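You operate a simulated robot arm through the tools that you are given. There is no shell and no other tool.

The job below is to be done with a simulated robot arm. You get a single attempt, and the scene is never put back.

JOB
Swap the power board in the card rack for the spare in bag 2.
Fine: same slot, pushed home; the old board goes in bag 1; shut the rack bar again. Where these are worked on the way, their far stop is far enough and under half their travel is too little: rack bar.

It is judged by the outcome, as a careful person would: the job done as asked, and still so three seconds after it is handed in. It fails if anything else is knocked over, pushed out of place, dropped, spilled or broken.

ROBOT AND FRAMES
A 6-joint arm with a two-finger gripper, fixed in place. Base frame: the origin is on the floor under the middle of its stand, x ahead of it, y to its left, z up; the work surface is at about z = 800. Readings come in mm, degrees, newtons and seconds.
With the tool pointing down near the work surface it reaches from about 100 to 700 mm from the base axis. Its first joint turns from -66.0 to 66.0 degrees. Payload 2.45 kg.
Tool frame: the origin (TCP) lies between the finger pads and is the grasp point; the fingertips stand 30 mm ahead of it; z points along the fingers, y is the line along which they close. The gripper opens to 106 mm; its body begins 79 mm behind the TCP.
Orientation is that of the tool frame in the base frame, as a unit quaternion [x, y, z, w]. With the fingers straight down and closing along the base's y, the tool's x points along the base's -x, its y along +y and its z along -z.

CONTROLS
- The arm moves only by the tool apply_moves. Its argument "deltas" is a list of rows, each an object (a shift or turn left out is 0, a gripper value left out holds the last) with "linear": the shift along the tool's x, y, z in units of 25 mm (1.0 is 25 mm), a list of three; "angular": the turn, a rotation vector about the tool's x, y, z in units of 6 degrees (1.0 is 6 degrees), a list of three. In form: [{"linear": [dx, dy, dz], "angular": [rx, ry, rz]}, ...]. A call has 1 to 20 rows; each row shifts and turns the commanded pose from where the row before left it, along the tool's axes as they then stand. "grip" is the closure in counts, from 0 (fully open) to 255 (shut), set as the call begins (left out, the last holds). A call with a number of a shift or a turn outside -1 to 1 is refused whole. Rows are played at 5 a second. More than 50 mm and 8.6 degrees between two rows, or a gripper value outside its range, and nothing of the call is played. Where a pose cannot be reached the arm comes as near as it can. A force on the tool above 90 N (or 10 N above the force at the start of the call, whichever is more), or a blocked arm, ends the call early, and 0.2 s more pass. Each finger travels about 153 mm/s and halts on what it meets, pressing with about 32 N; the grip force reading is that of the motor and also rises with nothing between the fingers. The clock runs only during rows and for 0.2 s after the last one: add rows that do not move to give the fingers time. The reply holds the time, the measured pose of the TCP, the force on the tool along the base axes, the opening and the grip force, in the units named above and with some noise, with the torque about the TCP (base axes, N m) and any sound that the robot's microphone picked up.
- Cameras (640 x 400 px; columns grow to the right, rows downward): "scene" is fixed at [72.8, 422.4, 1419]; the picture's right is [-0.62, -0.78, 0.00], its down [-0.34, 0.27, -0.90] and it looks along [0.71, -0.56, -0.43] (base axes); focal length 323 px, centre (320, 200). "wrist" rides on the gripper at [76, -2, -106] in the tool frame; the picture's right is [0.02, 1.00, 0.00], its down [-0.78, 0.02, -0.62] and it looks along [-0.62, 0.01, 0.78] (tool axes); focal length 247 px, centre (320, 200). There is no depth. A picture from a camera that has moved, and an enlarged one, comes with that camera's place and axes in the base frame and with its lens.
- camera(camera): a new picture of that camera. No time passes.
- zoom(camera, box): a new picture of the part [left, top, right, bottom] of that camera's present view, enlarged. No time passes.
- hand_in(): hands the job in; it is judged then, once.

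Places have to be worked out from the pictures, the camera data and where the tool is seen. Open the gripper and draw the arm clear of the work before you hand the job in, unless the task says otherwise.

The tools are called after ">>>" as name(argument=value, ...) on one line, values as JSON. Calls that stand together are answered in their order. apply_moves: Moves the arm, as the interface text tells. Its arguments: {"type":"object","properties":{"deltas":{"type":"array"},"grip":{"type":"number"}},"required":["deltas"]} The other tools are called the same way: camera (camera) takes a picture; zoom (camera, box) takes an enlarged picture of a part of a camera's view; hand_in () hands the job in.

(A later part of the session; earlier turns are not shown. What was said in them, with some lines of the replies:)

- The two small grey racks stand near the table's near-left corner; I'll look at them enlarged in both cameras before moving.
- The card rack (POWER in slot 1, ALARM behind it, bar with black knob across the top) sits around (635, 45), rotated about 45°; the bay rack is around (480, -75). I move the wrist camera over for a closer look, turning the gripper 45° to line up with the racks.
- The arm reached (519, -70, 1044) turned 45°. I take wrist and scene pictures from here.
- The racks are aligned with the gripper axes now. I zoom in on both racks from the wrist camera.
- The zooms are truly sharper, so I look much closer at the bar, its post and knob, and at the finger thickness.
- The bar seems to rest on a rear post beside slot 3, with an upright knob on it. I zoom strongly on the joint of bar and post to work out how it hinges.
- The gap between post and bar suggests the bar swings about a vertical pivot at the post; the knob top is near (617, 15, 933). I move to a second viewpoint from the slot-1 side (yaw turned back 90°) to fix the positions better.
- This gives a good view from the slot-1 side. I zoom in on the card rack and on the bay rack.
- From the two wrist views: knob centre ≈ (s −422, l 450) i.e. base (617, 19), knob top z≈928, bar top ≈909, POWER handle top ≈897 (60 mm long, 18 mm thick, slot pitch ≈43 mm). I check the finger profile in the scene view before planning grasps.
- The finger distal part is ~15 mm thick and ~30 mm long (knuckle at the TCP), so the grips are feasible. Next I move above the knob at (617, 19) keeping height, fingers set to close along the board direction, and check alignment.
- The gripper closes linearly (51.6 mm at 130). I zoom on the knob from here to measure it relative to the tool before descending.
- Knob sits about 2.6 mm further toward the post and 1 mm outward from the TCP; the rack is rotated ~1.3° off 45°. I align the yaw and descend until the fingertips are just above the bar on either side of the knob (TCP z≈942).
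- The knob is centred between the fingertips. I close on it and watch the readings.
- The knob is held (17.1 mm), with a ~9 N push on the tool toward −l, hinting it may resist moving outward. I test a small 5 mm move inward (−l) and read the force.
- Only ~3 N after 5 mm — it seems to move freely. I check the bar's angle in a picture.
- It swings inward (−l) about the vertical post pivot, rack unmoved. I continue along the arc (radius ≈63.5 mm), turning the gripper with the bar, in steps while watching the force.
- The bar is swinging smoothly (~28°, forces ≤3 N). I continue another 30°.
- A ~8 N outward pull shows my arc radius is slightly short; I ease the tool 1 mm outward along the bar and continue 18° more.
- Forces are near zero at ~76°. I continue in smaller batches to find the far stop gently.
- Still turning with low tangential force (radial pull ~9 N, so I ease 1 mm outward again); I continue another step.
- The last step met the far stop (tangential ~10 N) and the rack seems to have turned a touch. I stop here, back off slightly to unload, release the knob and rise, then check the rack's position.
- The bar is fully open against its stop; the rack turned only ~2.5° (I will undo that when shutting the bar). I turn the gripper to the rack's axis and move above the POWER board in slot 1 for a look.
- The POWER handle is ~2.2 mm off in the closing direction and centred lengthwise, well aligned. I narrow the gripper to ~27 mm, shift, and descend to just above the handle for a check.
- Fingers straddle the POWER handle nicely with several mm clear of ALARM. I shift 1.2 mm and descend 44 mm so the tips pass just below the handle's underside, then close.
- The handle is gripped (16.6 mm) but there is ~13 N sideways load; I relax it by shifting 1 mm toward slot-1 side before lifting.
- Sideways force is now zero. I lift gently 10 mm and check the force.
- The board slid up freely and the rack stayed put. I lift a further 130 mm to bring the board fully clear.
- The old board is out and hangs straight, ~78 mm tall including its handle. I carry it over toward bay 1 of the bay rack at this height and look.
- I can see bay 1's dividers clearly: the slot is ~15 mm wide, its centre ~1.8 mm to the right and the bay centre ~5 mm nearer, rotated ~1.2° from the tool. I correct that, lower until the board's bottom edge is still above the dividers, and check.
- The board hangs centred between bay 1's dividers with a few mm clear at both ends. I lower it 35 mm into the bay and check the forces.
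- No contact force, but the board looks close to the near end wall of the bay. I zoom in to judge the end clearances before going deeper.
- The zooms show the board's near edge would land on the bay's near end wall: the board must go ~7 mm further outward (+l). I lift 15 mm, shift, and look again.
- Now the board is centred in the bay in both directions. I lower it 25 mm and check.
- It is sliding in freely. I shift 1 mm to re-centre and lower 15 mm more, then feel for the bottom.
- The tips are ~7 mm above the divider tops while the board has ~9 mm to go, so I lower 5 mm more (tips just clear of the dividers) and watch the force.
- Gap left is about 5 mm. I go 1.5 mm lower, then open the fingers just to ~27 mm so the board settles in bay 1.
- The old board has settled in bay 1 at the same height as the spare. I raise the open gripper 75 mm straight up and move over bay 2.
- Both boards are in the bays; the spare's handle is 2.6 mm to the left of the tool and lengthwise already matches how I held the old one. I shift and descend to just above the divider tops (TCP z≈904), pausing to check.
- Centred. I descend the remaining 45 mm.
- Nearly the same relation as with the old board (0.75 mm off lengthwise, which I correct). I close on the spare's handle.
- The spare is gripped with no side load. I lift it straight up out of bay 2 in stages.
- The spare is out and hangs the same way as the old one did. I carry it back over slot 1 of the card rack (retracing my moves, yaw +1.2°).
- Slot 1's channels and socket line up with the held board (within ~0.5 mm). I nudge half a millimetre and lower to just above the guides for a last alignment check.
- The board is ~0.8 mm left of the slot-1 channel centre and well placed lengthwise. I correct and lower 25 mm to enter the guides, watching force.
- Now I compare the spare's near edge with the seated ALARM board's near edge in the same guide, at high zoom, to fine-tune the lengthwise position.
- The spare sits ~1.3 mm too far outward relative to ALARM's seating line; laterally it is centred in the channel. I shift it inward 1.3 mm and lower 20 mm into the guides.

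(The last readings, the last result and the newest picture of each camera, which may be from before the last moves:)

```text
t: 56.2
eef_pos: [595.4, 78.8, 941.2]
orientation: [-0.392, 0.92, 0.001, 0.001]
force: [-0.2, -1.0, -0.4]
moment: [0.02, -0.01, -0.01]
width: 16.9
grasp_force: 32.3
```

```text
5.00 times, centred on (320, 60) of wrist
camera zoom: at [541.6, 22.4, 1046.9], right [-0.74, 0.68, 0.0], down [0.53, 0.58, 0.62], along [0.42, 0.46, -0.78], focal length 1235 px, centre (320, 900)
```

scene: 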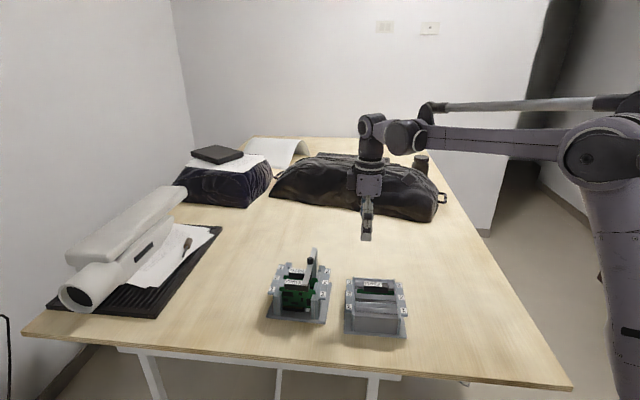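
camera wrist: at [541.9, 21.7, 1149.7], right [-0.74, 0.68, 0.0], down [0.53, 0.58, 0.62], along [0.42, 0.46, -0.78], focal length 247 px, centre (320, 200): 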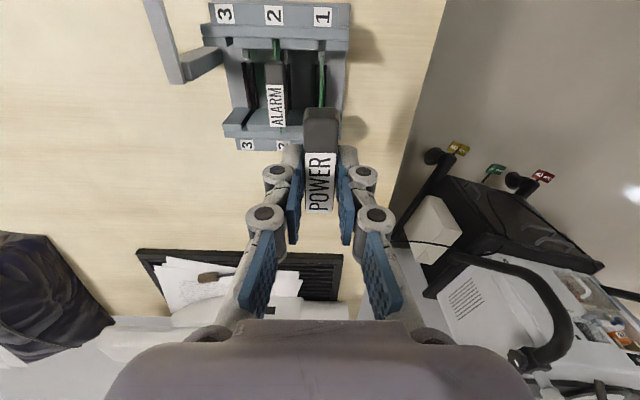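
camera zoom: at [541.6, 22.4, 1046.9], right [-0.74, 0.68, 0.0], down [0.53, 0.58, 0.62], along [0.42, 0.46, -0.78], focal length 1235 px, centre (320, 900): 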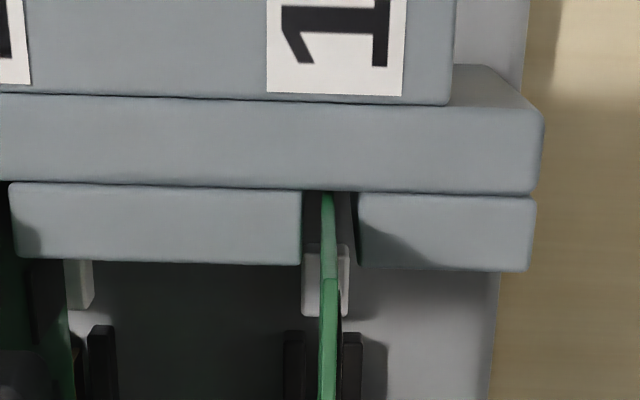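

It is sliding in the guides with no force. I lower 20 mm more.

>>> apply_moves(deltas=[{"linear": [0, 0, 0.27]}, {"linear": [0, 0, 0.27]}, {"linear": [0, 0, 0.26]}, {}])

>>> zoom(camera="scene", box=[275, 245, 335, 315])

>>> zoom(camera="wrist", box=[250, 20, 390, 220])

```text
t: 57.2
eef_pos: [594.5, 78.4, 920.7]
orientation: [-0.392, 0.92, 0.001, 0.0]
force: [0.3, -0.1, -0.6]
moment: [0.03, -0.02, 0.02]
width: 17.1
grasp_force: 31.7
```

```text
5.71 times, centred on (305, 280) of scene
camera zoom: at [72.8, 422.4, 1419.0], right [-0.62, -0.78, 0.0], down [-0.34, 0.27, -0.9], along [0.71, -0.56, -0.43], focal length 1846 px, centre (406, -257)
```

zoom: 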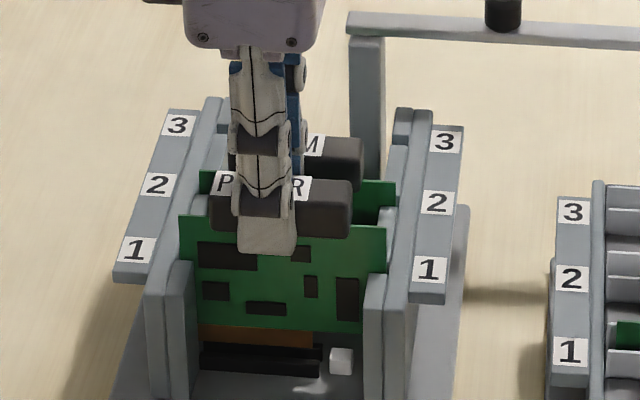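

```text
2.00 times, centred on (320, 120) of wrist
camera zoom: at [541.2, 23.0, 1026.6], right [-0.74, 0.68, 0.0], down [0.53, 0.58, 0.62], along [0.42, 0.46, -0.78], focal length 494 px, centre (320, 360)
```

zoom: 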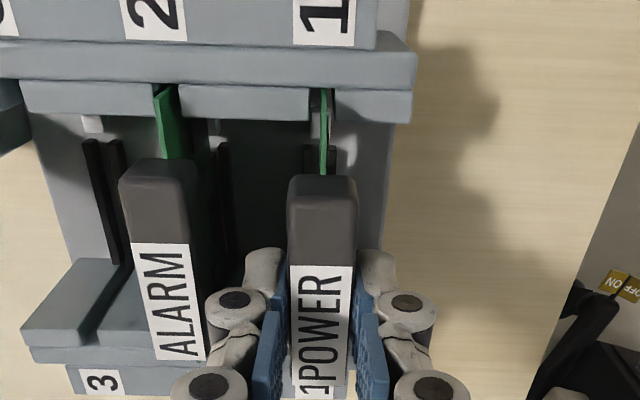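

The gold edge is right above the socket. I press down in small steps, watching the vertical force.

>>> apply_moves(deltas=[{"linear": [0, 0, 0.1]}, {"linear": [0, 0, 0.1]}, {"linear": [0, 0, 0.08]}, {}])

>>> zoom(camera="scene", box=[275, 245, 335, 315])

```text
t: 58.2
eef_pos: [593.9, 79.3, 915.3]
orientation: [-0.393, 0.92, 0.0, 0.001]
force: [0.7, -1.2, -1.0]
moment: [-0.01, -0.04, 0.01]
width: 16.9
grasp_force: 31.9
```

```text
5.71 times, centred on (305, 280) of scene
camera zoom: at [72.8, 422.4, 1419.0], right [-0.62, -0.78, 0.0], down [-0.34, 0.27, -0.9], along [0.71, -0.56, -0.43], focal length 1846 px, centre (406, -257)
```

zoom: 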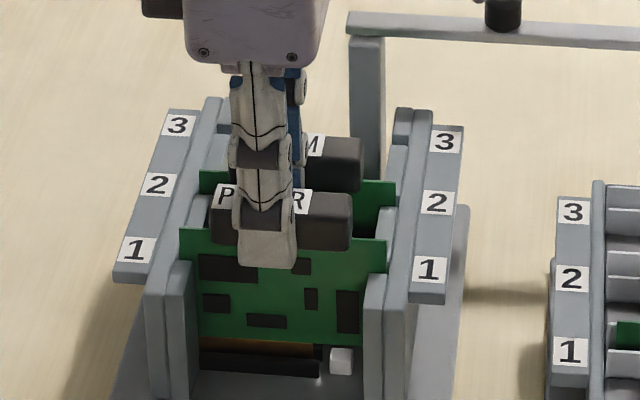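

Gold edge is entering the socket with negligible force. I continue 5 mm.

>>> apply_moves(deltas=[{"linear": [0, 0, 0.1]}, {"linear": [0, 0, 0.1]}, {}])

>>> zoom(camera="scene", box=[275, 245, 335, 315])

```text
t: 59.0
eef_pos: [594.6, 79.2, 909.3]
orientation: [-0.392, 0.92, 0.001, 0.0]
force: [1.3, 0.9, 8.2]
moment: [-0.01, -0.03, -0.03]
width: 16.9
grasp_force: 32.0
```

```text
5.71 times, centred on (305, 280) of scene
camera zoom: at [72.6, 422.4, 1419.0], right [-0.62, -0.78, 0.0], down [-0.34, 0.27, -0.9], along [0.71, -0.56, -0.43], focal length 1846 px, centre (406, -257)
```

zoom: 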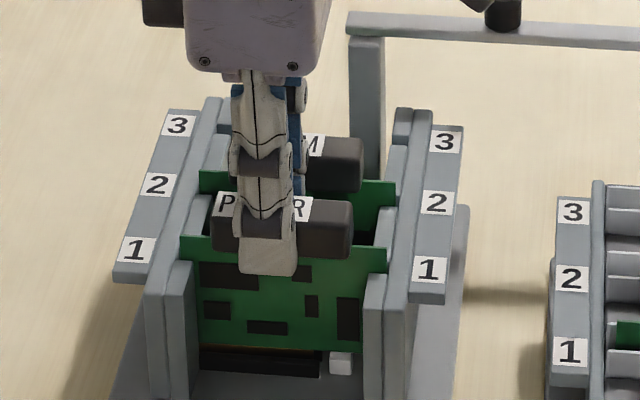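

Contact at 8 N with the board top at the same height as the old board had. I zoom in on the socket to see whether it is fully home.

>>> zoom(camera="scene", box=[285, 285, 325, 315])

>>> zoom(camera="scene", box=[275, 260, 335, 290])

```text
13.33 times, centred on (305, 300) of scene
camera zoom: at [72.6, 422.4, 1419.0], right [-0.62, -0.78, 0.0], down [-0.34, 0.27, -0.9], along [0.71, -0.56, -0.43], focal length 4306 px, centre (520, -1133)
```

zoom: 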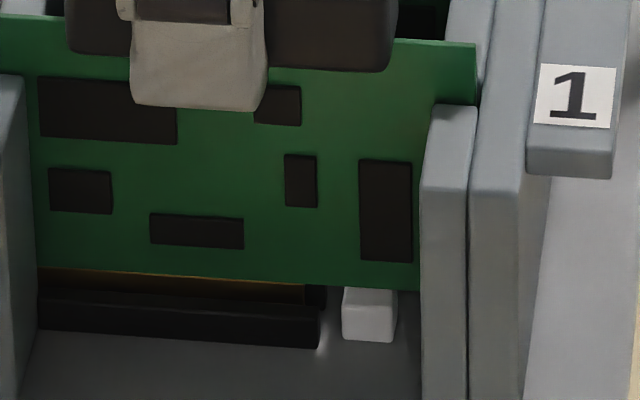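

```text
10.67 times, centred on (305, 275) of scene
camera zoom: at [72.6, 422.4, 1419.0], right [-0.62, -0.78, 0.0], down [-0.34, 0.27, -0.9], along [0.71, -0.56, -0.43], focal length 3445 px, centre (480, -600)
```

zoom: 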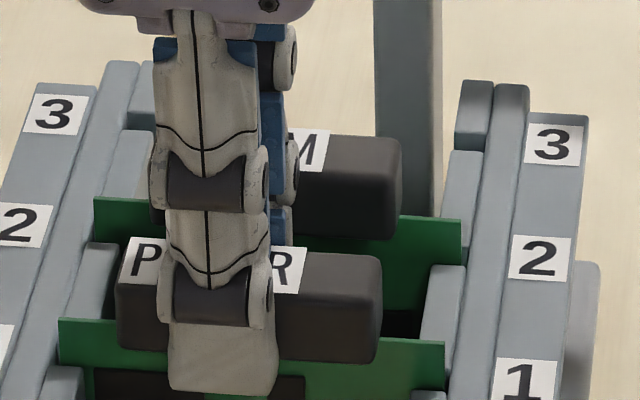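

A thin strip of gold is still visible above the socket, so it is not fully home yet. I push further in 1.5 mm steps.

>>> apply_moves(deltas=[{"linear": [0, 0, 0.06]}, {}])

>>> zoom(camera="scene", box=[285, 285, 325, 315])

```text
t: 59.6
eef_pos: [594.0, 79.7, 909.7]
orientation: [-0.393, 0.92, 0.001, 0.001]
force: [-0.3, -1.0, 33.1]
moment: [-0.1, 0.05, 0.02]
width: 17.3
grasp_force: 32.3
```

```text
13.33 times, centred on (305, 300) of scene
camera zoom: at [72.2, 422.3, 1419.1], right [-0.62, -0.78, 0.0], down [-0.34, 0.27, -0.9], along [0.71, -0.56, -0.43], focal length 4306 px, centre (520, -1133)
```

zoom: 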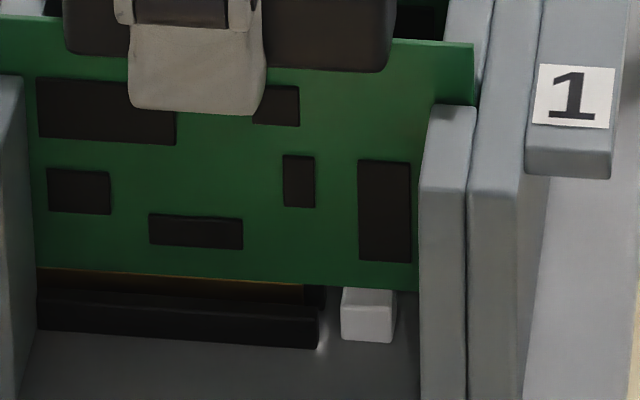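

Force rose to 33 N without further motion, and the spare's top edge lines up with the seated ALARM board's height, so it has bottomed out. I unload, open the fingers to ~27 mm, and check.

>>> apply_moves(deltas=[{"linear": [0, 0, -0.075]}, {}])

>>> apply_moves(deltas=[{}, {}, {}], grip=191)

>>> apply_moves(deltas=[{"linear": [0, 0, -0.4]}, {"linear": [0, 0, -0.5]}, {"linear": [0, 0, -0.6]}, {"linear": [0, 0, -0.7]}, {}])

>>> zoom(camera="scene", box=[270, 240, 335, 315])

>>> zoom(camera="wrist", box=[230, 0, 410, 200])

```text
t: 60.2
eef_pos: [594.3, 79.3, 908.5]
orientation: [-0.392, 0.92, 0.001, 0.001]
force: [0.0, -3.4, 8.1]
moment: [-0.01, -0.11, 0.03]
width: 17.2
grasp_force: 31.9
```

```text
t: 61.0
eef_pos: [593.6, 81.0, 909.6]
orientation: [-0.392, 0.92, 0.0, 0.001]
force: [0.4, -0.4, 0.0]
moment: [0.05, -0.01, 0.01]
width: 26.5
grasp_force: 0.1
```

```text
t: 62.2
eef_pos: [595.7, 78.0, 965.4]
orientation: [-0.392, 0.92, 0.0, 0.001]
force: [0.1, 0.7, 0.2]
moment: [0.01, 0.02, 0.02]
width: 26.6
grasp_force: 0.1
```

```text
5.33 times, centred on (302, 278) of scene
camera zoom: at [72.8, 422.4, 1419.0], right [-0.62, -0.78, 0.0], down [-0.34, 0.27, -0.9], along [0.71, -0.56, -0.43], focal length 1722 px, centre (413, -213)
```

zoom: 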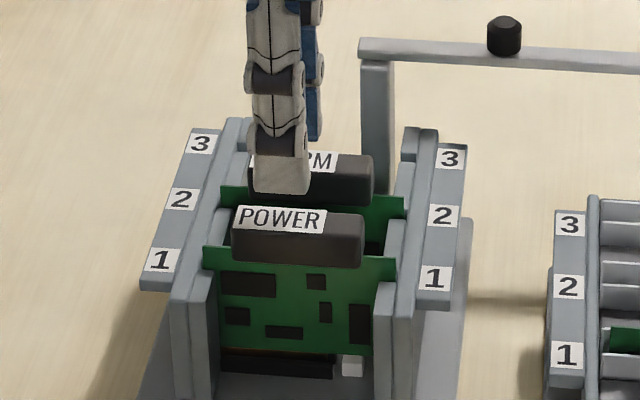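

```text
2.00 times, centred on (320, 100) of wrist
camera zoom: at [540.1, 22.2, 1070.6], right [-0.74, 0.68, 0.0], down [0.53, 0.58, 0.62], along [0.42, 0.46, -0.78], focal length 494 px, centre (320, 400)
```

zoom: 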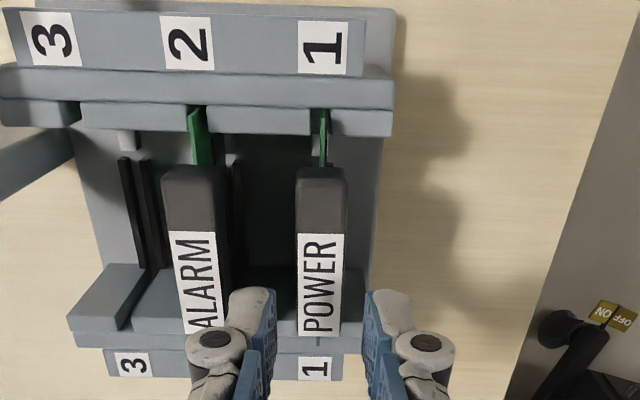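

The spare now stands in slot 1 like its neighbour. To be sure it is home, I close the fingers above it and press on the top of its handle with the closed fingertips.

>>> apply_moves(deltas=[{}, {}, {"linear": [0, 0, 0.4]}, {"linear": [0, 0, 0.4]}, {}], grip=255)

>>> zoom(camera="scene", box=[270, 230, 335, 305])

>>> zoom(camera="wrist", box=[230, 50, 410, 250])

```text
t: 63.4
eef_pos: [595.6, 78.5, 944.2]
orientation: [-0.392, 0.92, 0.001, 0.001]
force: [-0.5, 0.4, 1.2]
moment: [0.03, 0.04, -0.02]
width: 0.0
grasp_force: 28.3
```

```text
5.33 times, centred on (302, 268) of scene
camera zoom: at [72.8, 422.4, 1419.0], right [-0.62, -0.78, 0.0], down [-0.34, 0.27, -0.9], along [0.71, -0.56, -0.43], focal length 1722 px, centre (413, -160)
```

zoom: 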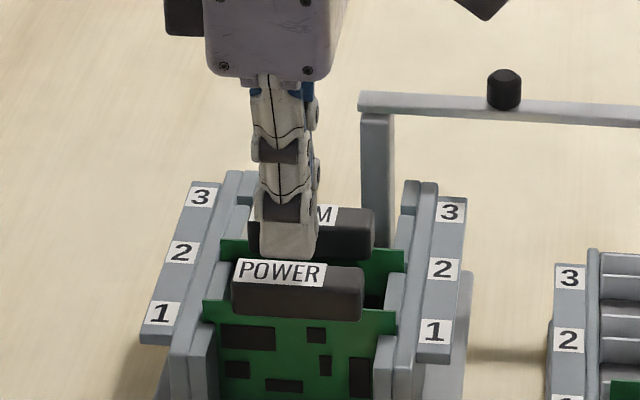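

```text
2.00 times, centred on (320, 150) of wrist
camera zoom: at [540.9, 21.9, 1049.9], right [-0.74, 0.68, 0.0], down [0.53, 0.58, 0.62], along [0.42, 0.46, -0.78], focal length 494 px, centre (320, 300)
```

zoom: 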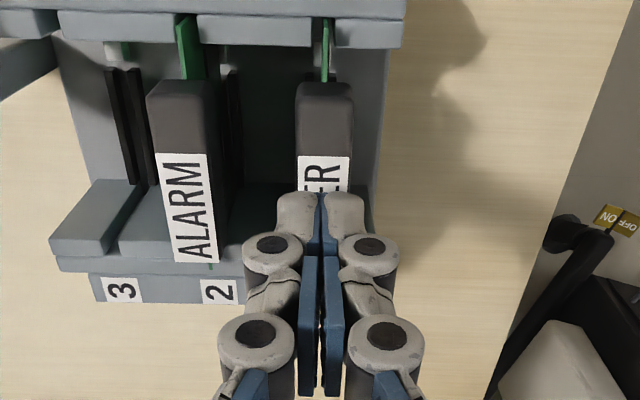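

The closed tips are just above the handle's centre. I lower in small steps until it presses.

>>> apply_moves(deltas=[{"linear": [0, 0, 0.1]}, {"linear": [0, 0, 0.1]}, {"linear": [0, 0, 0.1]}, {}])

```text
t: 64.4
eef_pos: [593.8, 78.6, 936.8]
orientation: [-0.392, 0.92, 0.0, 0.001]
force: [-0.4, -0.2, -0.2]
moment: [-0.03, -0.01, -0.02]
width: 0.1
grasp_force: 29.4
```

>>> apply_moves(deltas=[{"linear": [0, 0, 0.08]}, {"linear": [0, 0, 0.06]}, {}])

```text
t: 65.2
eef_pos: [594.1, 79.7, 934.7]
orientation: [-0.392, 0.92, 0.0, 0.001]
force: [0.3, -0.1, -0.5]
moment: [0.03, 0.02, -0.01]
width: 0.1
grasp_force: 28.3
```

No contact yet at tip z≈904; I go on in small steps.

>>> apply_moves(deltas=[{"linear": [0, 0, 0.06]}, {"linear": [0, 0, 0.06]}, {}])

```text
t: 66.0
eef_pos: [594.4, 78.7, 930.9]
orientation: [-0.392, 0.92, 0.001, 0.001]
force: [-0.2, -0.1, -0.5]
moment: [-0.02, 0.02, 0.0]
width: 0.0
grasp_force: 28.7
```

>>> apply_moves(deltas=[{"linear": [0, 0, 0.06]}, {"linear": [0, 0, 0.06]}, {}])

>>> zoom(camera="scene", box=[280, 255, 325, 295])

```text
t: 66.8
eef_pos: [594.4, 78.8, 929.3]
orientation: [-0.393, 0.92, -0.001, 0.0]
force: [-0.2, 0.7, 25.2]
moment: [0.01, -0.02, -0.02]
width: 5.8
grasp_force: 28.6
```

```text
10.00 times, centred on (302, 275) of scene
camera zoom: at [72.3, 422.4, 1419.0], right [-0.62, -0.78, 0.0], down [-0.34, 0.27, -0.9], along [0.71, -0.56, -0.43], focal length 3230 px, centre (495, -550)
```

zoom: 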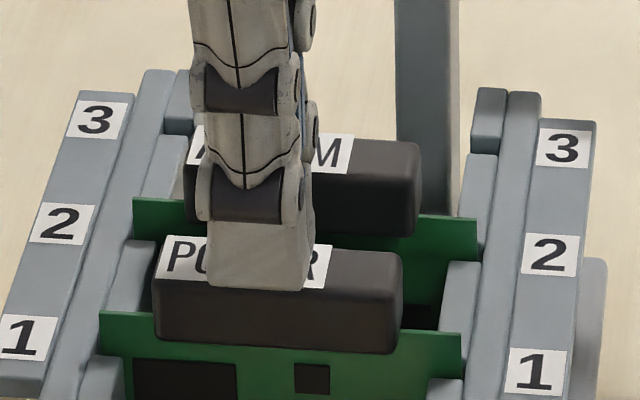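

The handle top is met at z≈899–900 with 25 N. I press one more millimetre to confirm it doesn't sink further.

>>> apply_moves(deltas=[{"linear": [0, 0, 0.04]}, {}])

>>> zoom(camera="scene", box=[280, 255, 325, 295])

```text
t: 67.4
eef_pos: [594.1, 78.1, 927.5]
orientation: [-0.393, 0.919, 0.001, 0.001]
force: [2.2, 0.9, 41.5]
moment: [0.03, -0.01, 0.01]
width: 6.1
grasp_force: 28.4
```

```text
10.00 times, centred on (302, 275) of scene
camera zoom: at [72.0, 422.4, 1419.1], right [-0.62, -0.78, 0.0], down [-0.34, 0.27, -0.9], along [0.71, -0.56, -0.43], focal length 3230 px, centre (495, -550)
```

zoom: 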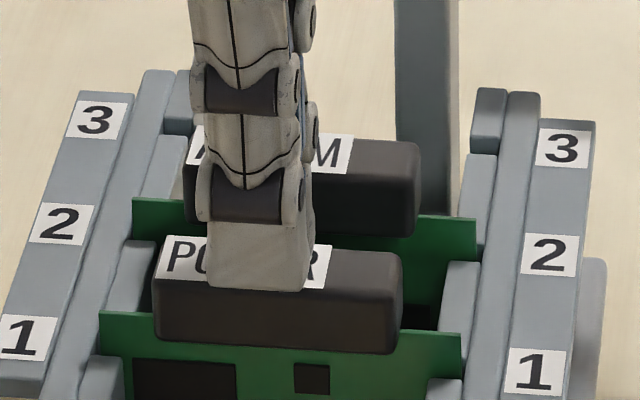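

At 41 N the board does not move any lower: it is home. I lift off straight up and re-open above.

>>> apply_moves(deltas=[{"linear": [0, 0, -0.3]}, {"linear": [0, 0, -0.6]}, {"linear": [0, 0, -0.8]}, {"linear": [0, 0, -0.9]}, {"linear": [0, 0, -0.9]}, {"linear": [0, 0, -0.9]}, {}])

>>> zoom(camera="scene", box=[260, 210, 390, 330])

>>> camera(camera="wrist")

```text
t: 69.0
eef_pos: [592.7, 78.7, 1038.9]
orientation: [-0.393, 0.92, 0.001, 0.001]
force: [-0.6, 0.8, 0.1]
moment: [-0.03, 0.0, 0.05]
width: 0.0
grasp_force: 28.8
```

```text
3.33 times, centred on (325, 270) of scene
camera zoom: at [72.8, 422.4, 1419.0], right [-0.62, -0.78, 0.0], down [-0.34, 0.27, -0.9], along [0.71, -0.56, -0.43], focal length 1077 px, centre (303, -33)
```

zoom: 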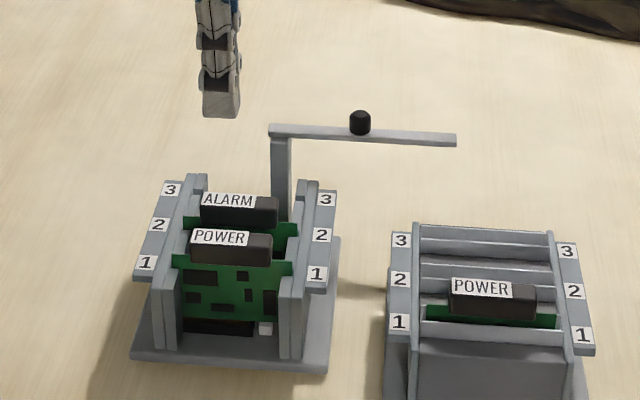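

```text
taken
camera wrist: at [539.7, 22.7, 1144.5], right [-0.74, 0.68, 0.0], down [0.53, 0.58, 0.62], along [0.42, 0.46, -0.78], focal length 247 px, centre (320, 200)
```

wrist: 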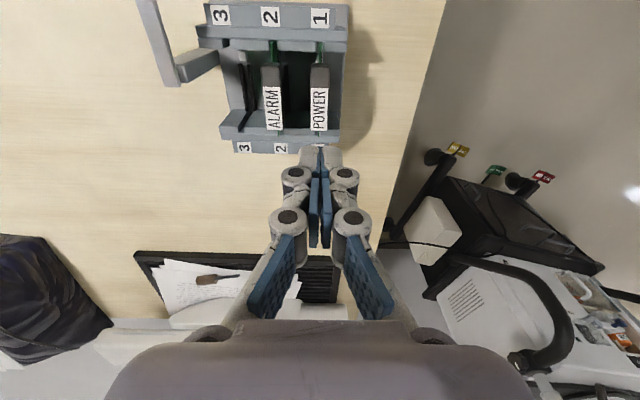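

Everything is in place; now I return above the knob of the open bar (≈(622, −79)), gripper opened to ~45 mm, to swing the bar shut.

>>> apply_moves(deltas=[{"linear": [0.54, -0.749, 0]}, {"linear": [0.54, -0.749, 0]}, {"linear": [0.54, -0.749, 0]}, {"linear": [0.54, -0.749, 0]}, {"linear": [0.54, -0.749, 0]}, {"linear": [0.54, -0.749, 0]}, {"linear": [0.54, -0.749, 0]}, {}], grip=145)

>>> camera(camera="wrist")

>>> zoom(camera="wrist", box=[250, 0, 390, 190])

```text
t: 70.8
eef_pos: [624.1, -78.9, 1035.9]
orientation: [-0.392, 0.92, 0.001, 0.0]
force: [0.6, 0.2, 0.1]
moment: [-0.01, 0.0, -0.03]
width: 45.6
grasp_force: 0.0
```

```text
taken
camera wrist: at [569.9, -135.4, 1142.4], right [-0.74, 0.68, 0.0], down [0.53, 0.58, 0.62], along [0.42, 0.46, -0.78], focal length 247 px, centre (320, 200)
```

wrist: 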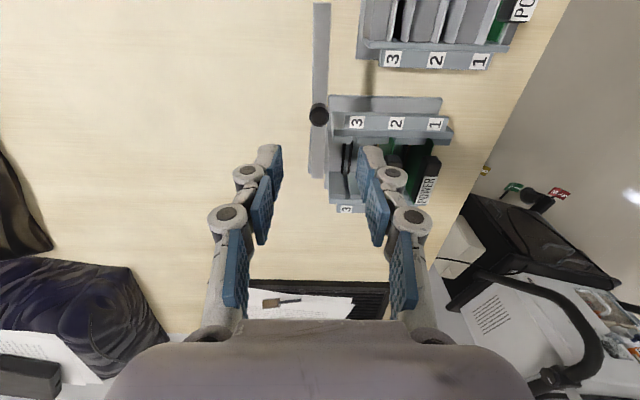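

```text
2.11 times, centred on (320, 95) of wrist
camera zoom: at [569.9, -135.4, 1142.4], right [-0.74, 0.68, 0.0], down [0.53, 0.58, 0.62], along [0.42, 0.46, -0.78], focal length 520 px, centre (320, 421)
```

zoom: 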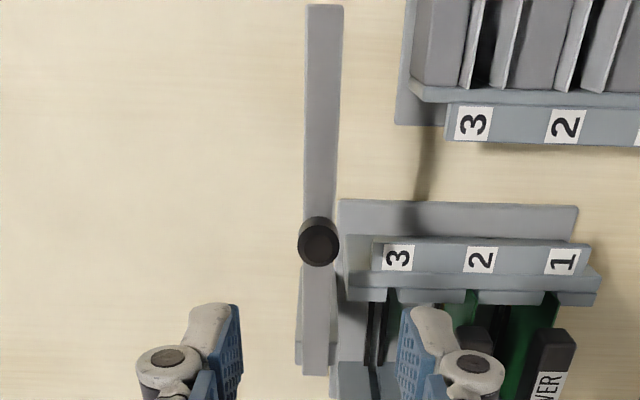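

The knob is 1.1 mm left of the tool centre, and the bar is parallel to the tool's x axis. I descend around the knob to TCP z≈942 and check before gripping.

>>> apply_moves(deltas=[{"linear": [-0.012, -0.044, 0], "angular": [0, 0, 0.09]}, {"linear": [0, 0, 0.755]}, {"linear": [0, 0, 0.755]}, {"linear": [0, 0, 0.755]}, {"linear": [0, 0, 0.755]}, {"linear": [0, 0, 0.755]}, {}])

>>> zoom(camera="wrist", box=[230, 60, 410, 260])

```text
t: 72.4
eef_pos: [625.3, -81.1, 941.7]
orientation: [-0.388, 0.922, 0.0, 0.001]
force: [0.5, -0.1, -0.4]
moment: [0.05, -0.02, -0.03]
width: 45.4
grasp_force: 0.1
```

```text
2.00 times, centred on (320, 160) of wrist
camera zoom: at [571.0, -136.1, 1047.5], right [-0.73, 0.68, 0.0], down [0.53, 0.57, 0.62], along [0.43, 0.45, -0.78], focal length 494 px, centre (320, 280)
```

zoom: 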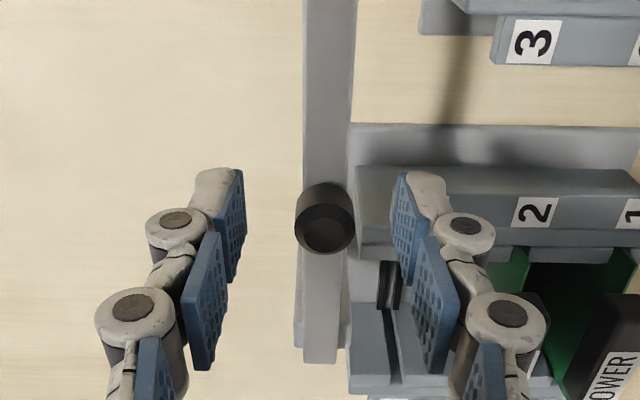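

Knob is within 1 mm of centre. I nudge 0.8 mm and close on it.

>>> apply_moves(deltas=[{"linear": [-0.02, 0.032, 0]}, {}])

>>> apply_moves(deltas=[{}, {}, {}], grip=255)

```text
t: 73.0
eef_pos: [625.4, -79.7, 942.1]
orientation: [-0.388, 0.922, 0.001, 0.0]
force: [-0.7, -0.3, 1.6]
moment: [-0.01, 0.02, 0.0]
width: 45.6
grasp_force: 0.1
```

```text
t: 73.8
eef_pos: [624.0, -80.0, 942.1]
orientation: [-0.389, 0.921, 0.0, 0.001]
force: [-1.6, 0.1, 5.1]
moment: [-0.04, 0.08, 0.08]
width: 17.2
grasp_force: 31.8
```

The knob is held. I swing it back along the arc (r≈65 mm) toward shut, 30° first.

>>> apply_moves(deltas=[{"linear": [-0.0142, 0.2718, 0], "angular": [0, 0, 1]}, {"linear": [-0.0142, 0.2718, 0], "angular": [0, 0, 1]}, {"linear": [-0.0142, 0.2718, 0], "angular": [0, 0, 1]}, {"linear": [-0.0142, 0.2718, 0], "angular": [0, 0, 1]}, {"linear": [-0.0142, 0.2718, 0], "angular": [0, 0, 1]}, {}])

>>> zoom(camera="scene", box=[260, 210, 390, 330])

```text
t: 75.2
eef_pos: [607.0, -51.1, 941.5]
orientation: [-0.134, 0.991, 0.001, 0.0]
force: [-3.9, -1.1, 24.6]
moment: [-0.09, 0.21, -0.02]
width: 17.2
grasp_force: 31.7
```

```text
3.33 times, centred on (325, 270) of scene
camera zoom: at [72.2, 422.4, 1419.0], right [-0.62, -0.78, 0.0], down [-0.34, 0.27, -0.9], along [0.71, -0.56, -0.43], focal length 1077 px, centre (303, -33)
```

zoom: 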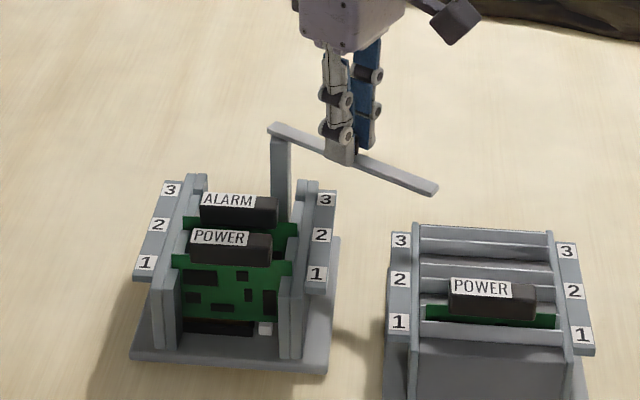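

The bar follows, but the tool is pressing down with ~25 N; I ease it up 1.2 mm before continuing.

>>> apply_moves(deltas=[{"linear": [0, 0, -0.05]}, {}])

```text
t: 75.8
eef_pos: [606.7, -51.8, 941.7]
orientation: [-0.135, 0.991, 0.0, 0.0]
force: [-9.3, -3.9, -0.1]
moment: [0.0, -0.02, -0.05]
width: 16.8
grasp_force: 31.3
```

Vertical load gone; ~10 N outward pull remains, so I ease 0.8 mm outward and continue 30°.

>>> apply_moves(deltas=[{"linear": [0.035, 0, 0]}, {"linear": [-0.0142, 0.2718, 0], "angular": [0, 0, 1]}, {"linear": [-0.0142, 0.2718, 0], "angular": [0, 0, 1]}, {"linear": [-0.0142, 0.2718, 0], "angular": [0, 0, 1]}, {"linear": [-0.0142, 0.2718, 0], "angular": [0, 0, 1]}, {"linear": [-0.0142, 0.2718, 0], "angular": [0, 0, 1]}, {}])

>>> zoom(camera="scene", box=[260, 210, 390, 330])

```text
t: 77.4
eef_pos: [605.1, -17.0, 943.1]
orientation: [0.125, 0.992, -0.001, 0.001]
force: [-0.3, 1.9, 0.0]
moment: [0.06, 0.4, 0.04]
width: 17.1
grasp_force: 32.1
```

```text
3.33 times, centred on (325, 270) of scene
camera zoom: at [73.1, 422.5, 1419.0], right [-0.62, -0.78, 0.0], down [-0.34, 0.27, -0.9], along [0.71, -0.56, -0.43], focal length 1077 px, centre (303, -33)
```

zoom: 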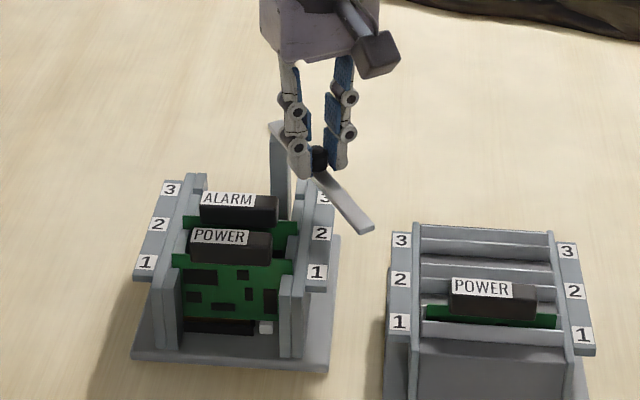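

Smooth so far (60°). I continue 18°.

>>> apply_moves(deltas=[{"linear": [-0.0142, 0.2718, 0], "angular": [0, 0, 1]}, {"linear": [-0.0142, 0.2718, 0], "angular": [0, 0, 1]}, {"linear": [-0.0142, 0.2718, 0], "angular": [0, 0, 1]}, {}])

>>> zoom(camera="scene", box=[260, 210, 390, 330])

```text
t: 78.4
eef_pos: [613.7, 2.3, 943.6]
orientation: [0.281, 0.96, 0.001, 0.0]
force: [0.6, -1.6, -0.2]
moment: [0.13, 0.15, -0.14]
width: 17.0
grasp_force: 32.1
```

```text
3.33 times, centred on (325, 270) of scene
camera zoom: at [73.2, 422.4, 1419.0], right [-0.62, -0.78, 0.0], down [-0.34, 0.27, -0.9], along [0.71, -0.56, -0.43], focal length 1077 px, centre (303, -33)
```

zoom: 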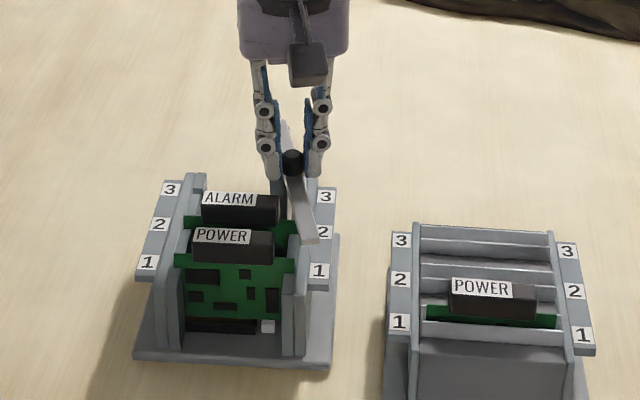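

The rack has crept ~2 mm; I proceed more carefully with the last degrees.

>>> apply_moves(deltas=[{"linear": [-0.0071, 0.1359, 0], "angular": [0, 0, 0.5]}, {"linear": [-0.0071, 0.1359, 0], "angular": [0, 0, 0.5]}, {}])

>>> zoom(camera="scene", box=[260, 210, 390, 330])

>>> camera(camera="wrist")

```text
t: 79.2
eef_pos: [617.8, 6.8, 944.0]
orientation: [0.328, 0.945, 0.0, 0.001]
force: [0.4, 1.4, 0.2]
moment: [-0.2, -0.18, 0.0]
width: 17.0
grasp_force: 31.6
```

```text
3.33 times, centred on (325, 270) of scene
camera zoom: at [73.1, 422.5, 1419.0], right [-0.62, -0.78, 0.0], down [-0.34, 0.27, -0.9], along [0.71, -0.56, -0.43], focal length 1077 px, centre (303, -33)
```

zoom: 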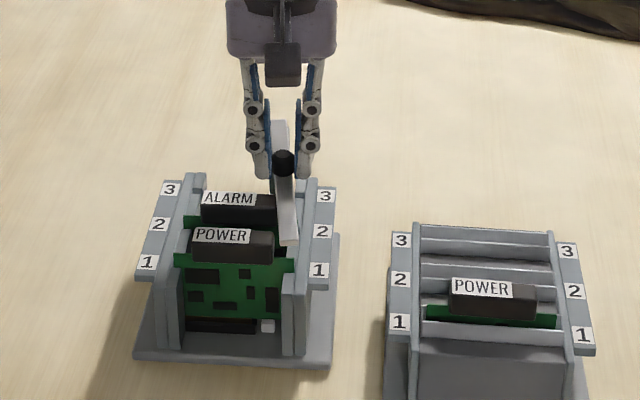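

```text
taken
camera wrist: at [555.7, 54.0, 1049.4], right [0.6, 0.8, 0.0], down [0.62, -0.47, 0.62], along [0.5, -0.37, -0.78], focal length 247 px, centre (320, 200)
```

wrist: 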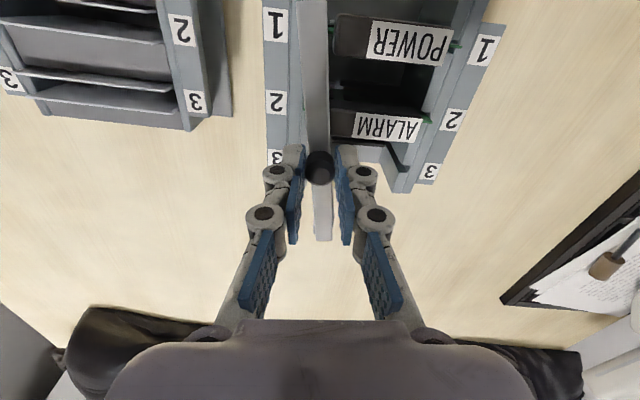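

About 5° remain to shut. I continue in 3° steps and watch the force.

>>> apply_moves(deltas=[{"linear": [-0.0071, 0.1359, 0], "angular": [0, 0, 0.5]}, {}])

>>> apply_moves(deltas=[{"linear": [-0.005, 0.1, 0], "angular": [0, 0, 0.37]}, {}])

>>> zoom(camera="scene", box=[260, 210, 390, 330])

>>> zoom(camera="scene", box=[250, 235, 340, 330])

```text
t: 79.8
eef_pos: [621.9, 10.4, 943.7]
orientation: [0.353, 0.936, 0.002, 0.0]
force: [-1.1, 2.4, 0.5]
moment: [0.07, 0.1, 0.02]
width: 17.2
grasp_force: 31.6
```

```text
t: 80.4
eef_pos: [621.9, 10.7, 943.4]
orientation: [0.371, 0.929, 0.0, 0.001]
force: [-1.1, 2.1, -0.5]
moment: [0.28, 0.26, 0.04]
width: 16.9
grasp_force: 32.3
```

```text
3.33 times, centred on (325, 270) of scene
camera zoom: at [73.2, 422.5, 1419.0], right [-0.62, -0.78, 0.0], down [-0.34, 0.27, -0.9], along [0.71, -0.56, -0.43], focal length 1077 px, centre (303, -33)
```

zoom: 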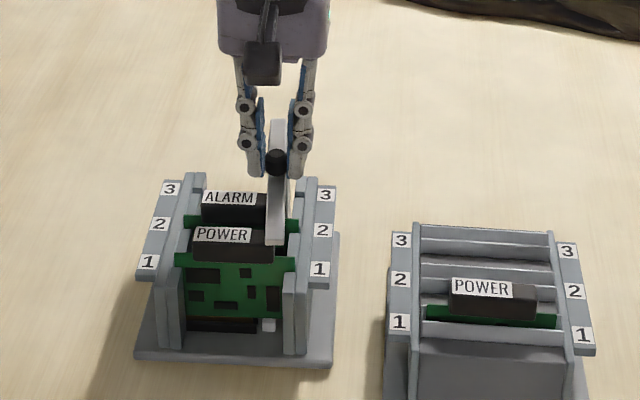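

```text
4.21 times, centred on (295, 282) of scene
camera zoom: at [73.2, 422.5, 1419.0], right [-0.62, -0.78, 0.0], down [-0.34, 0.27, -0.9], along [0.71, -0.56, -0.43], focal length 1360 px, centre (425, -147)
```

zoom: 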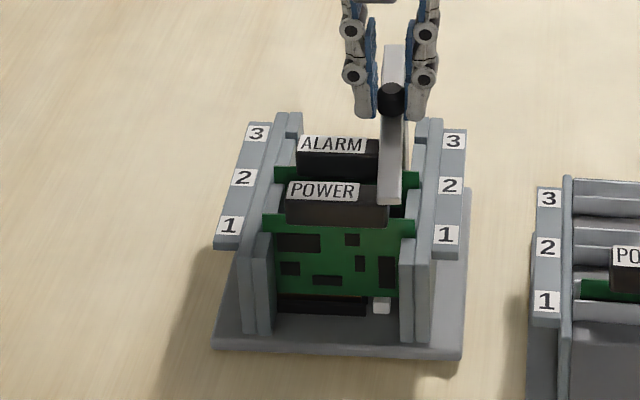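

The rack is now about 4° turned and ~7 mm shifted from where it stood, dragged via the bar. Since the knob's original spot is ~6.5 mm further along the bar, pulling the knob gently outward along the bar should draw the rack back; I look from the wrist first.

>>> camera(camera="wrist")

>>> zoom(camera="wrist", box=[240, 0, 440, 260])

```text
taken
camera wrist: at [564.1, 63.0, 1049.8], right [0.67, 0.74, 0.0], down [0.58, -0.53, 0.62], along [0.46, -0.42, -0.78], focal length 247 px, centre (320, 200)
```

wrist: 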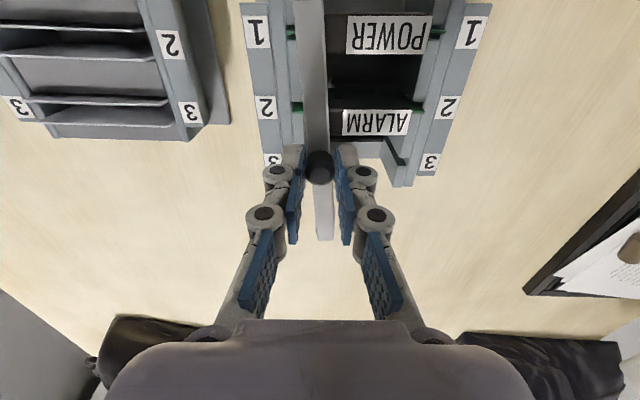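

```text
1.54 times, centred on (340, 130) of wrist
camera zoom: at [564.1, 63.0, 1049.8], right [0.67, 0.74, 0.0], down [0.58, -0.53, 0.62], along [0.46, -0.42, -0.78], focal length 380 px, centre (289, 308)
```

zoom: 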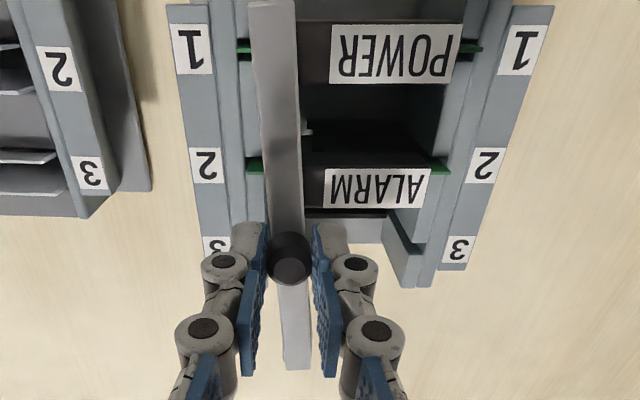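

The bar is ~4° short of shut and the rack ~3.4° off its original heading. I pull the knob outward along the bar (+s) in small steps and watch the rack.

>>> apply_moves(deltas=[{"linear": [0.045, 0, 0]}, {"linear": [0.045, 0, 0]}, {}])

>>> zoom(camera="scene", box=[250, 235, 340, 330])

```text
t: 81.2
eef_pos: [621.0, 12.8, 941.9]
orientation: [0.372, 0.928, 0.0, 0.0]
force: [3.5, -4.8, 0.1]
moment: [0.03, 0.05, -0.23]
width: 17.0
grasp_force: 31.7
```

```text
4.21 times, centred on (295, 282) of scene
camera zoom: at [73.1, 422.3, 1419.0], right [-0.62, -0.78, 0.0], down [-0.34, 0.27, -0.9], along [0.71, -0.56, -0.43], focal length 1360 px, centre (425, -147)
```

zoom: 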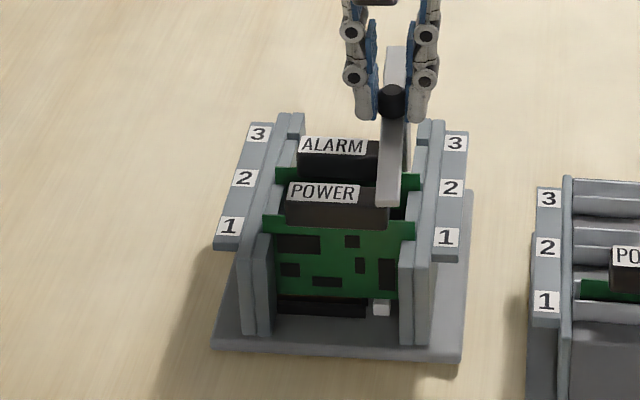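

The rack follows gently (≈6 N). I continue pulling 4.5 mm in small steps.

>>> apply_moves(deltas=[{"linear": [0.045, 0, 0]}, {"linear": [0.045, 0, 0]}, {"linear": [0.045, 0, 0]}, {"linear": [0.045, 0, 0]}, {}])

>>> zoom(camera="scene", box=[250, 235, 340, 330])

```text
t: 82.4
eef_pos: [616.4, 16.1, 942.2]
orientation: [0.371, 0.929, 0.001, 0.001]
force: [2.6, -5.6, -0.4]
moment: [-0.11, -0.04, -0.15]
width: 17.1
grasp_force: 32.4
```

```text
4.21 times, centred on (295, 282) of scene
camera zoom: at [73.1, 422.3, 1419.0], right [-0.62, -0.78, 0.0], down [-0.34, 0.27, -0.9], along [0.71, -0.56, -0.43], focal length 1360 px, centre (425, -147)
```

zoom: 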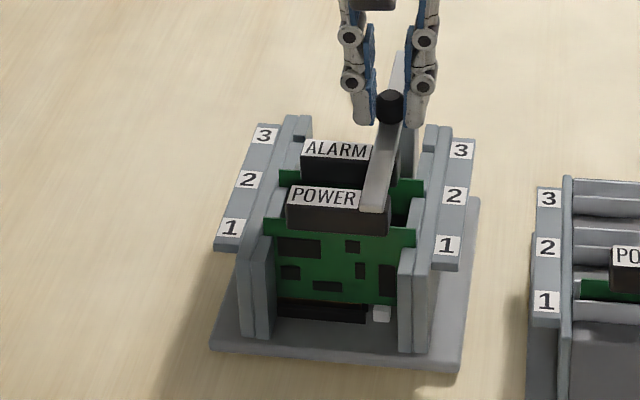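

The rack has turned most of the way back and the bar now looks shut against the rack; the remaining offset is ~4 mm toward −l. I push the knob +l 4 mm, which also holds the bar against its shut stop.

>>> apply_moves(deltas=[{"linear": [0, 0.04, 0]}, {"linear": [0, 0.04, 0]}, {"linear": [0, 0.04, 0]}, {}])

>>> zoom(camera="scene", box=[250, 235, 340, 330])

```text
t: 83.4
eef_pos: [619.4, 17.6, 943.5]
orientation: [0.371, 0.928, 0.0, 0.001]
force: [-3.2, -9.8, 0.5]
moment: [-0.16, 0.21, 0.02]
width: 17.2
grasp_force: 32.0
```

```text
4.21 times, centred on (295, 282) of scene
camera zoom: at [72.8, 422.2, 1419.1], right [-0.62, -0.78, 0.0], down [-0.34, 0.27, -0.9], along [0.71, -0.56, -0.43], focal length 1360 px, centre (425, -147)
```

zoom: 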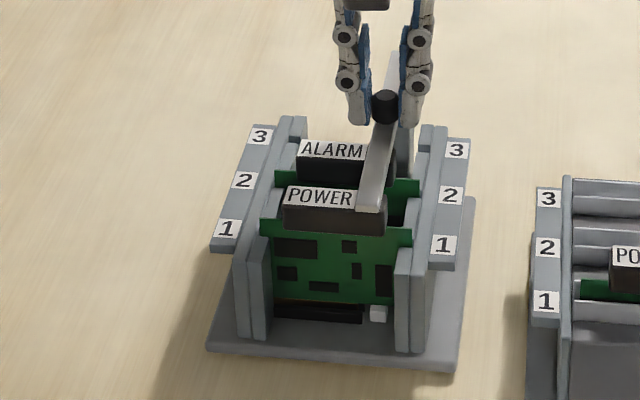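

Close to the original now (~1.5°, 2 mm left). I do one more small pull (+2 mm along the bar) and +1.5 mm shut push.

>>> apply_moves(deltas=[{"linear": [0.04, 0, 0]}, {"linear": [0.05, 0, 0]}, {"linear": [0, 0.04, 0]}, {"linear": [0, 0.035, 0]}, {}])

>>> zoom(camera="scene", box=[250, 235, 340, 330])

>>> zoom(camera="wrist", box=[240, 0, 440, 260])

```text
t: 84.6
eef_pos: [618.7, 22.0, 944.7]
orientation: [0.371, 0.929, 0.0, -0.001]
force: [-7.5, -10.5, 0.4]
moment: [-0.36, 0.22, 0.01]
width: 17.2
grasp_force: 31.9
```

```text
4.21 times, centred on (295, 282) of scene
camera zoom: at [72.6, 422.2, 1419.1], right [-0.62, -0.78, 0.0], down [-0.34, 0.27, -0.9], along [0.71, -0.56, -0.43], focal length 1360 px, centre (425, -147)
```

zoom: 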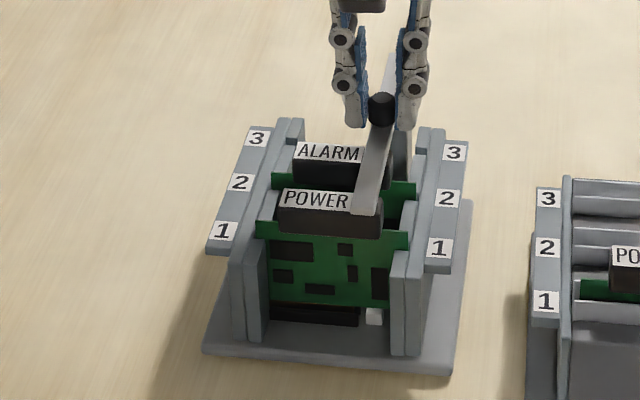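

```text
1.54 times, centred on (340, 130) of wrist
camera zoom: at [560.3, 72.8, 1049.8], right [0.67, 0.74, 0.0], down [0.58, -0.53, 0.62], along [0.46, -0.42, -0.78], focal length 380 px, centre (289, 308)
```

zoom: 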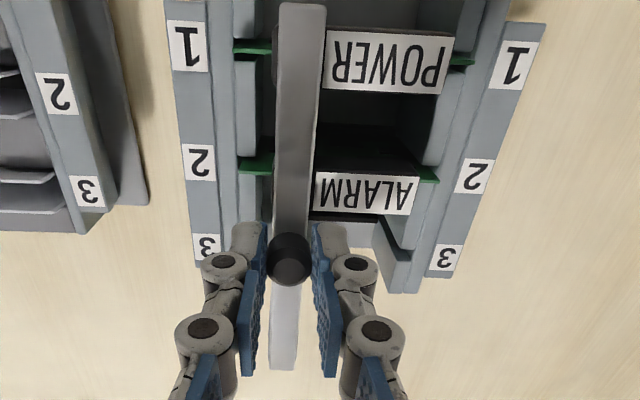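

The rack is back within ~1 mm and ~1.5° of its original place, and the bar sits shut just as at the start (same spacing to the labels, stop felt at ~12 N). I open the gripper and rise straight up.

>>> apply_moves(deltas=[{}, {}], grip=145)

>>> apply_moves(deltas=[{"linear": [0, 0, -0.5]}, {"linear": [0, 0, -0.8]}, {"linear": [0, 0, -0.9]}, {"linear": [0, 0, -0.9]}, {"linear": [0, 0, -0.9]}, {}])

>>> zoom(camera="scene", box=[250, 235, 340, 330])

>>> zoom(camera="wrist", box=[240, 0, 440, 200])

```text
t: 85.2
eef_pos: [619.9, 21.9, 943.5]
orientation: [0.371, 0.929, 0.001, 0.0]
force: [-0.5, 0.9, 0.1]
moment: [0.0, 0.01, 0.0]
width: 45.6
grasp_force: 0.0
```

```text
t: 86.6
eef_pos: [619.0, 21.6, 1043.8]
orientation: [0.371, 0.929, 0.001, 0.0]
force: [0.3, 0.3, -0.5]
moment: [0.02, -0.02, -0.01]
width: 45.7
grasp_force: 0.0
```

```text
4.21 times, centred on (295, 282) of scene
camera zoom: at [72.8, 422.4, 1419.0], right [-0.62, -0.78, 0.0], down [-0.34, 0.27, -0.9], along [0.71, -0.56, -0.43], focal length 1360 px, centre (425, -147)
```

zoom: 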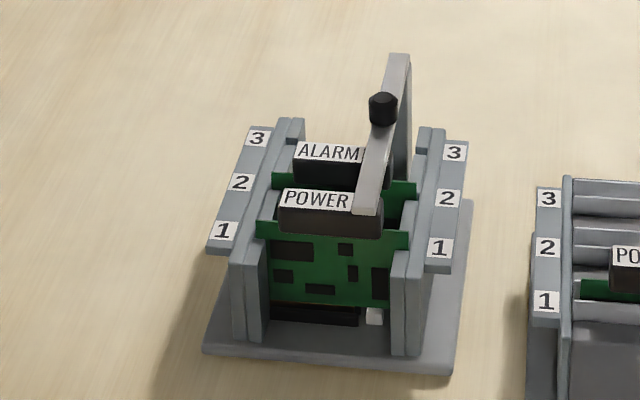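

```text
2.00 times, centred on (340, 100) of wrist
camera zoom: at [561.0, 73.2, 1150.3], right [0.67, 0.74, 0.0], down [0.58, -0.53, 0.62], along [0.46, -0.42, -0.78], focal length 494 px, centre (280, 400)
```

zoom: 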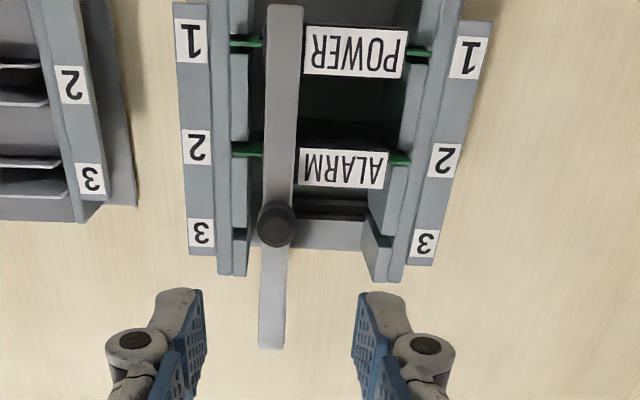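

The bar is shut as it was at the start, with POWER and ALARM seated beneath it. I draw the arm up and back, well clear, and take final pictures.

>>> apply_moves(deltas=[{"linear": [0, 0, -1]}, {"linear": [0, 0, -1]}, {"linear": [0, 0, -1]}, {"linear": [0, 0, -1]}, {"linear": [0.72, -0.69, -0.3]}, {"linear": [0.72, -0.69, -0.3]}, {"linear": [0.72, -0.69, -0.3]}, {"linear": [0.72, -0.69, -0.3]}, {"linear": [0.72, -0.69, -0.3]}, {"linear": [0.72, -0.69, -0.3]}, {"linear": [0.72, -0.69, 0]}, {"linear": [0.72, -0.69, 0]}, {}], grip=0)

>>> camera(camera="scene")

>>> zoom(camera="scene", box=[250, 230, 430, 350])

>>> camera(camera="wrist")

>>> zoom(camera="scene", box=[285, 285, 325, 315])

```text
t: 89.4
eef_pos: [403.2, 22.0, 1178.2]
orientation: [0.37, 0.929, 0.0, 0.0]
force: [0.1, 0.8, 0.4]
moment: [-0.01, -0.02, 0.0]
width: 105.8
grasp_force: 0.1
out of reach, approached as far as the arm can: row 4
```

```text
taken
```

scene: 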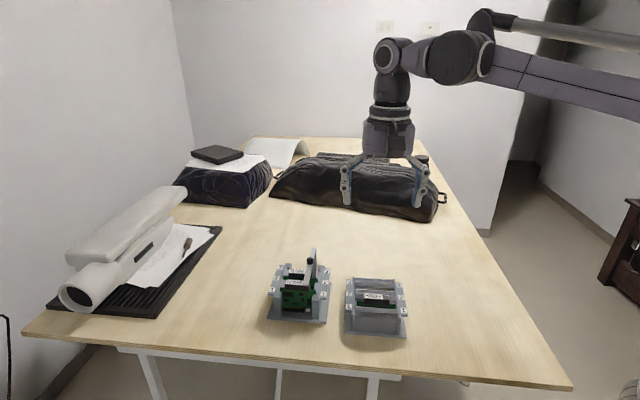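

```text
3.33 times, centred on (340, 290) of scene
camera zoom: at [72.8, 422.4, 1419.0], right [-0.62, -0.78, 0.0], down [-0.34, 0.27, -0.9], along [0.71, -0.56, -0.43], focal length 1077 px, centre (253, -100)
```

zoom: 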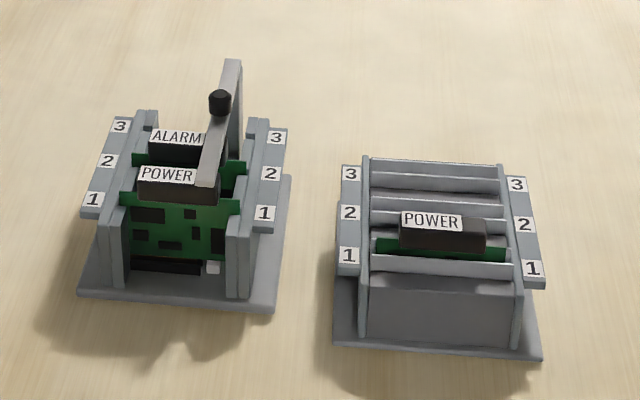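

```text
taken
camera wrist: at [345.0, 72.9, 1284.2], right [0.67, 0.74, 0.0], down [0.58, -0.53, 0.62], along [0.46, -0.42, -0.78], focal length 247 px, centre (320, 200)
```

wrist: 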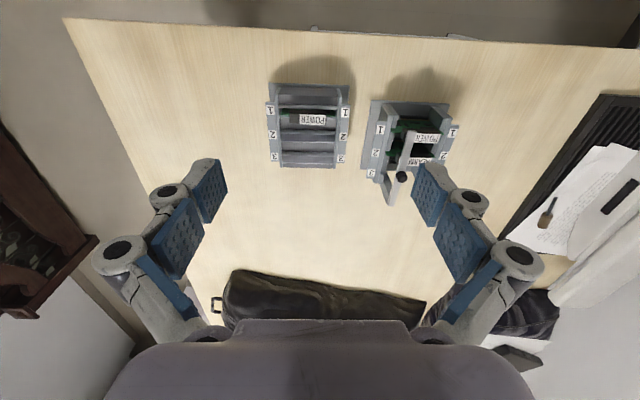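

```text
13.33 times, centred on (305, 300) of scene
camera zoom: at [72.8, 422.4, 1419.0], right [-0.62, -0.78, 0.0], down [-0.34, 0.27, -0.9], along [0.71, -0.56, -0.43], focal length 4306 px, centre (520, -1133)
```

zoom: 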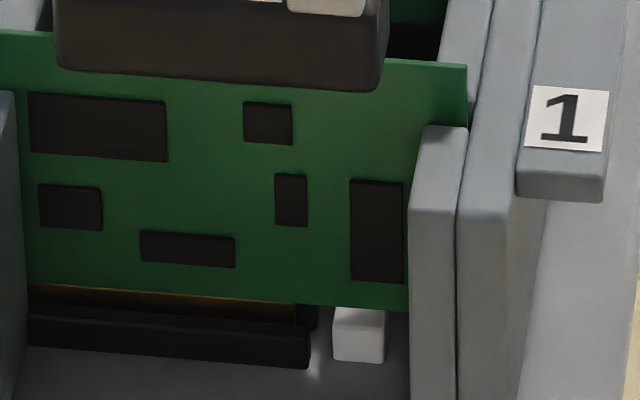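

Final check: the spare is seated in slot 1 under the shut bar. The old board is in bay 1 and bay 2 is empty. Both racks stand as they did at the start, and the gripper is open and clear, so I hand in.

>>> hand_in()

```text
The job is handed in.
```

The power board has been swapped, and I've handed the job in. I haven't had a verdict back.

- **New board:** the spare from bay 2 is in slot 1, the slot the old board came from. It didn't sink any further when I pressed on its handle with about 41 N, and its top edge lines up with the ALARM board next to it.
- **Old board:** it's in bay 1 and bay 2 is now empty. It dropped the last 2–3 mm when I let go, because the fingertips couldn't go below the divider tops.
- **Rack bar:** I swung it out to its far stop and then shut it again. In the pictures it sits where it did at the start.
- **Rack position:** swinging the bar dragged the card rack about 7 mm and turned it 3–4°. I pulled it back to within about 1 mm and 1.5° of where it started.

Nothing else was touched or knocked over, and the arm is open and clear of the work.
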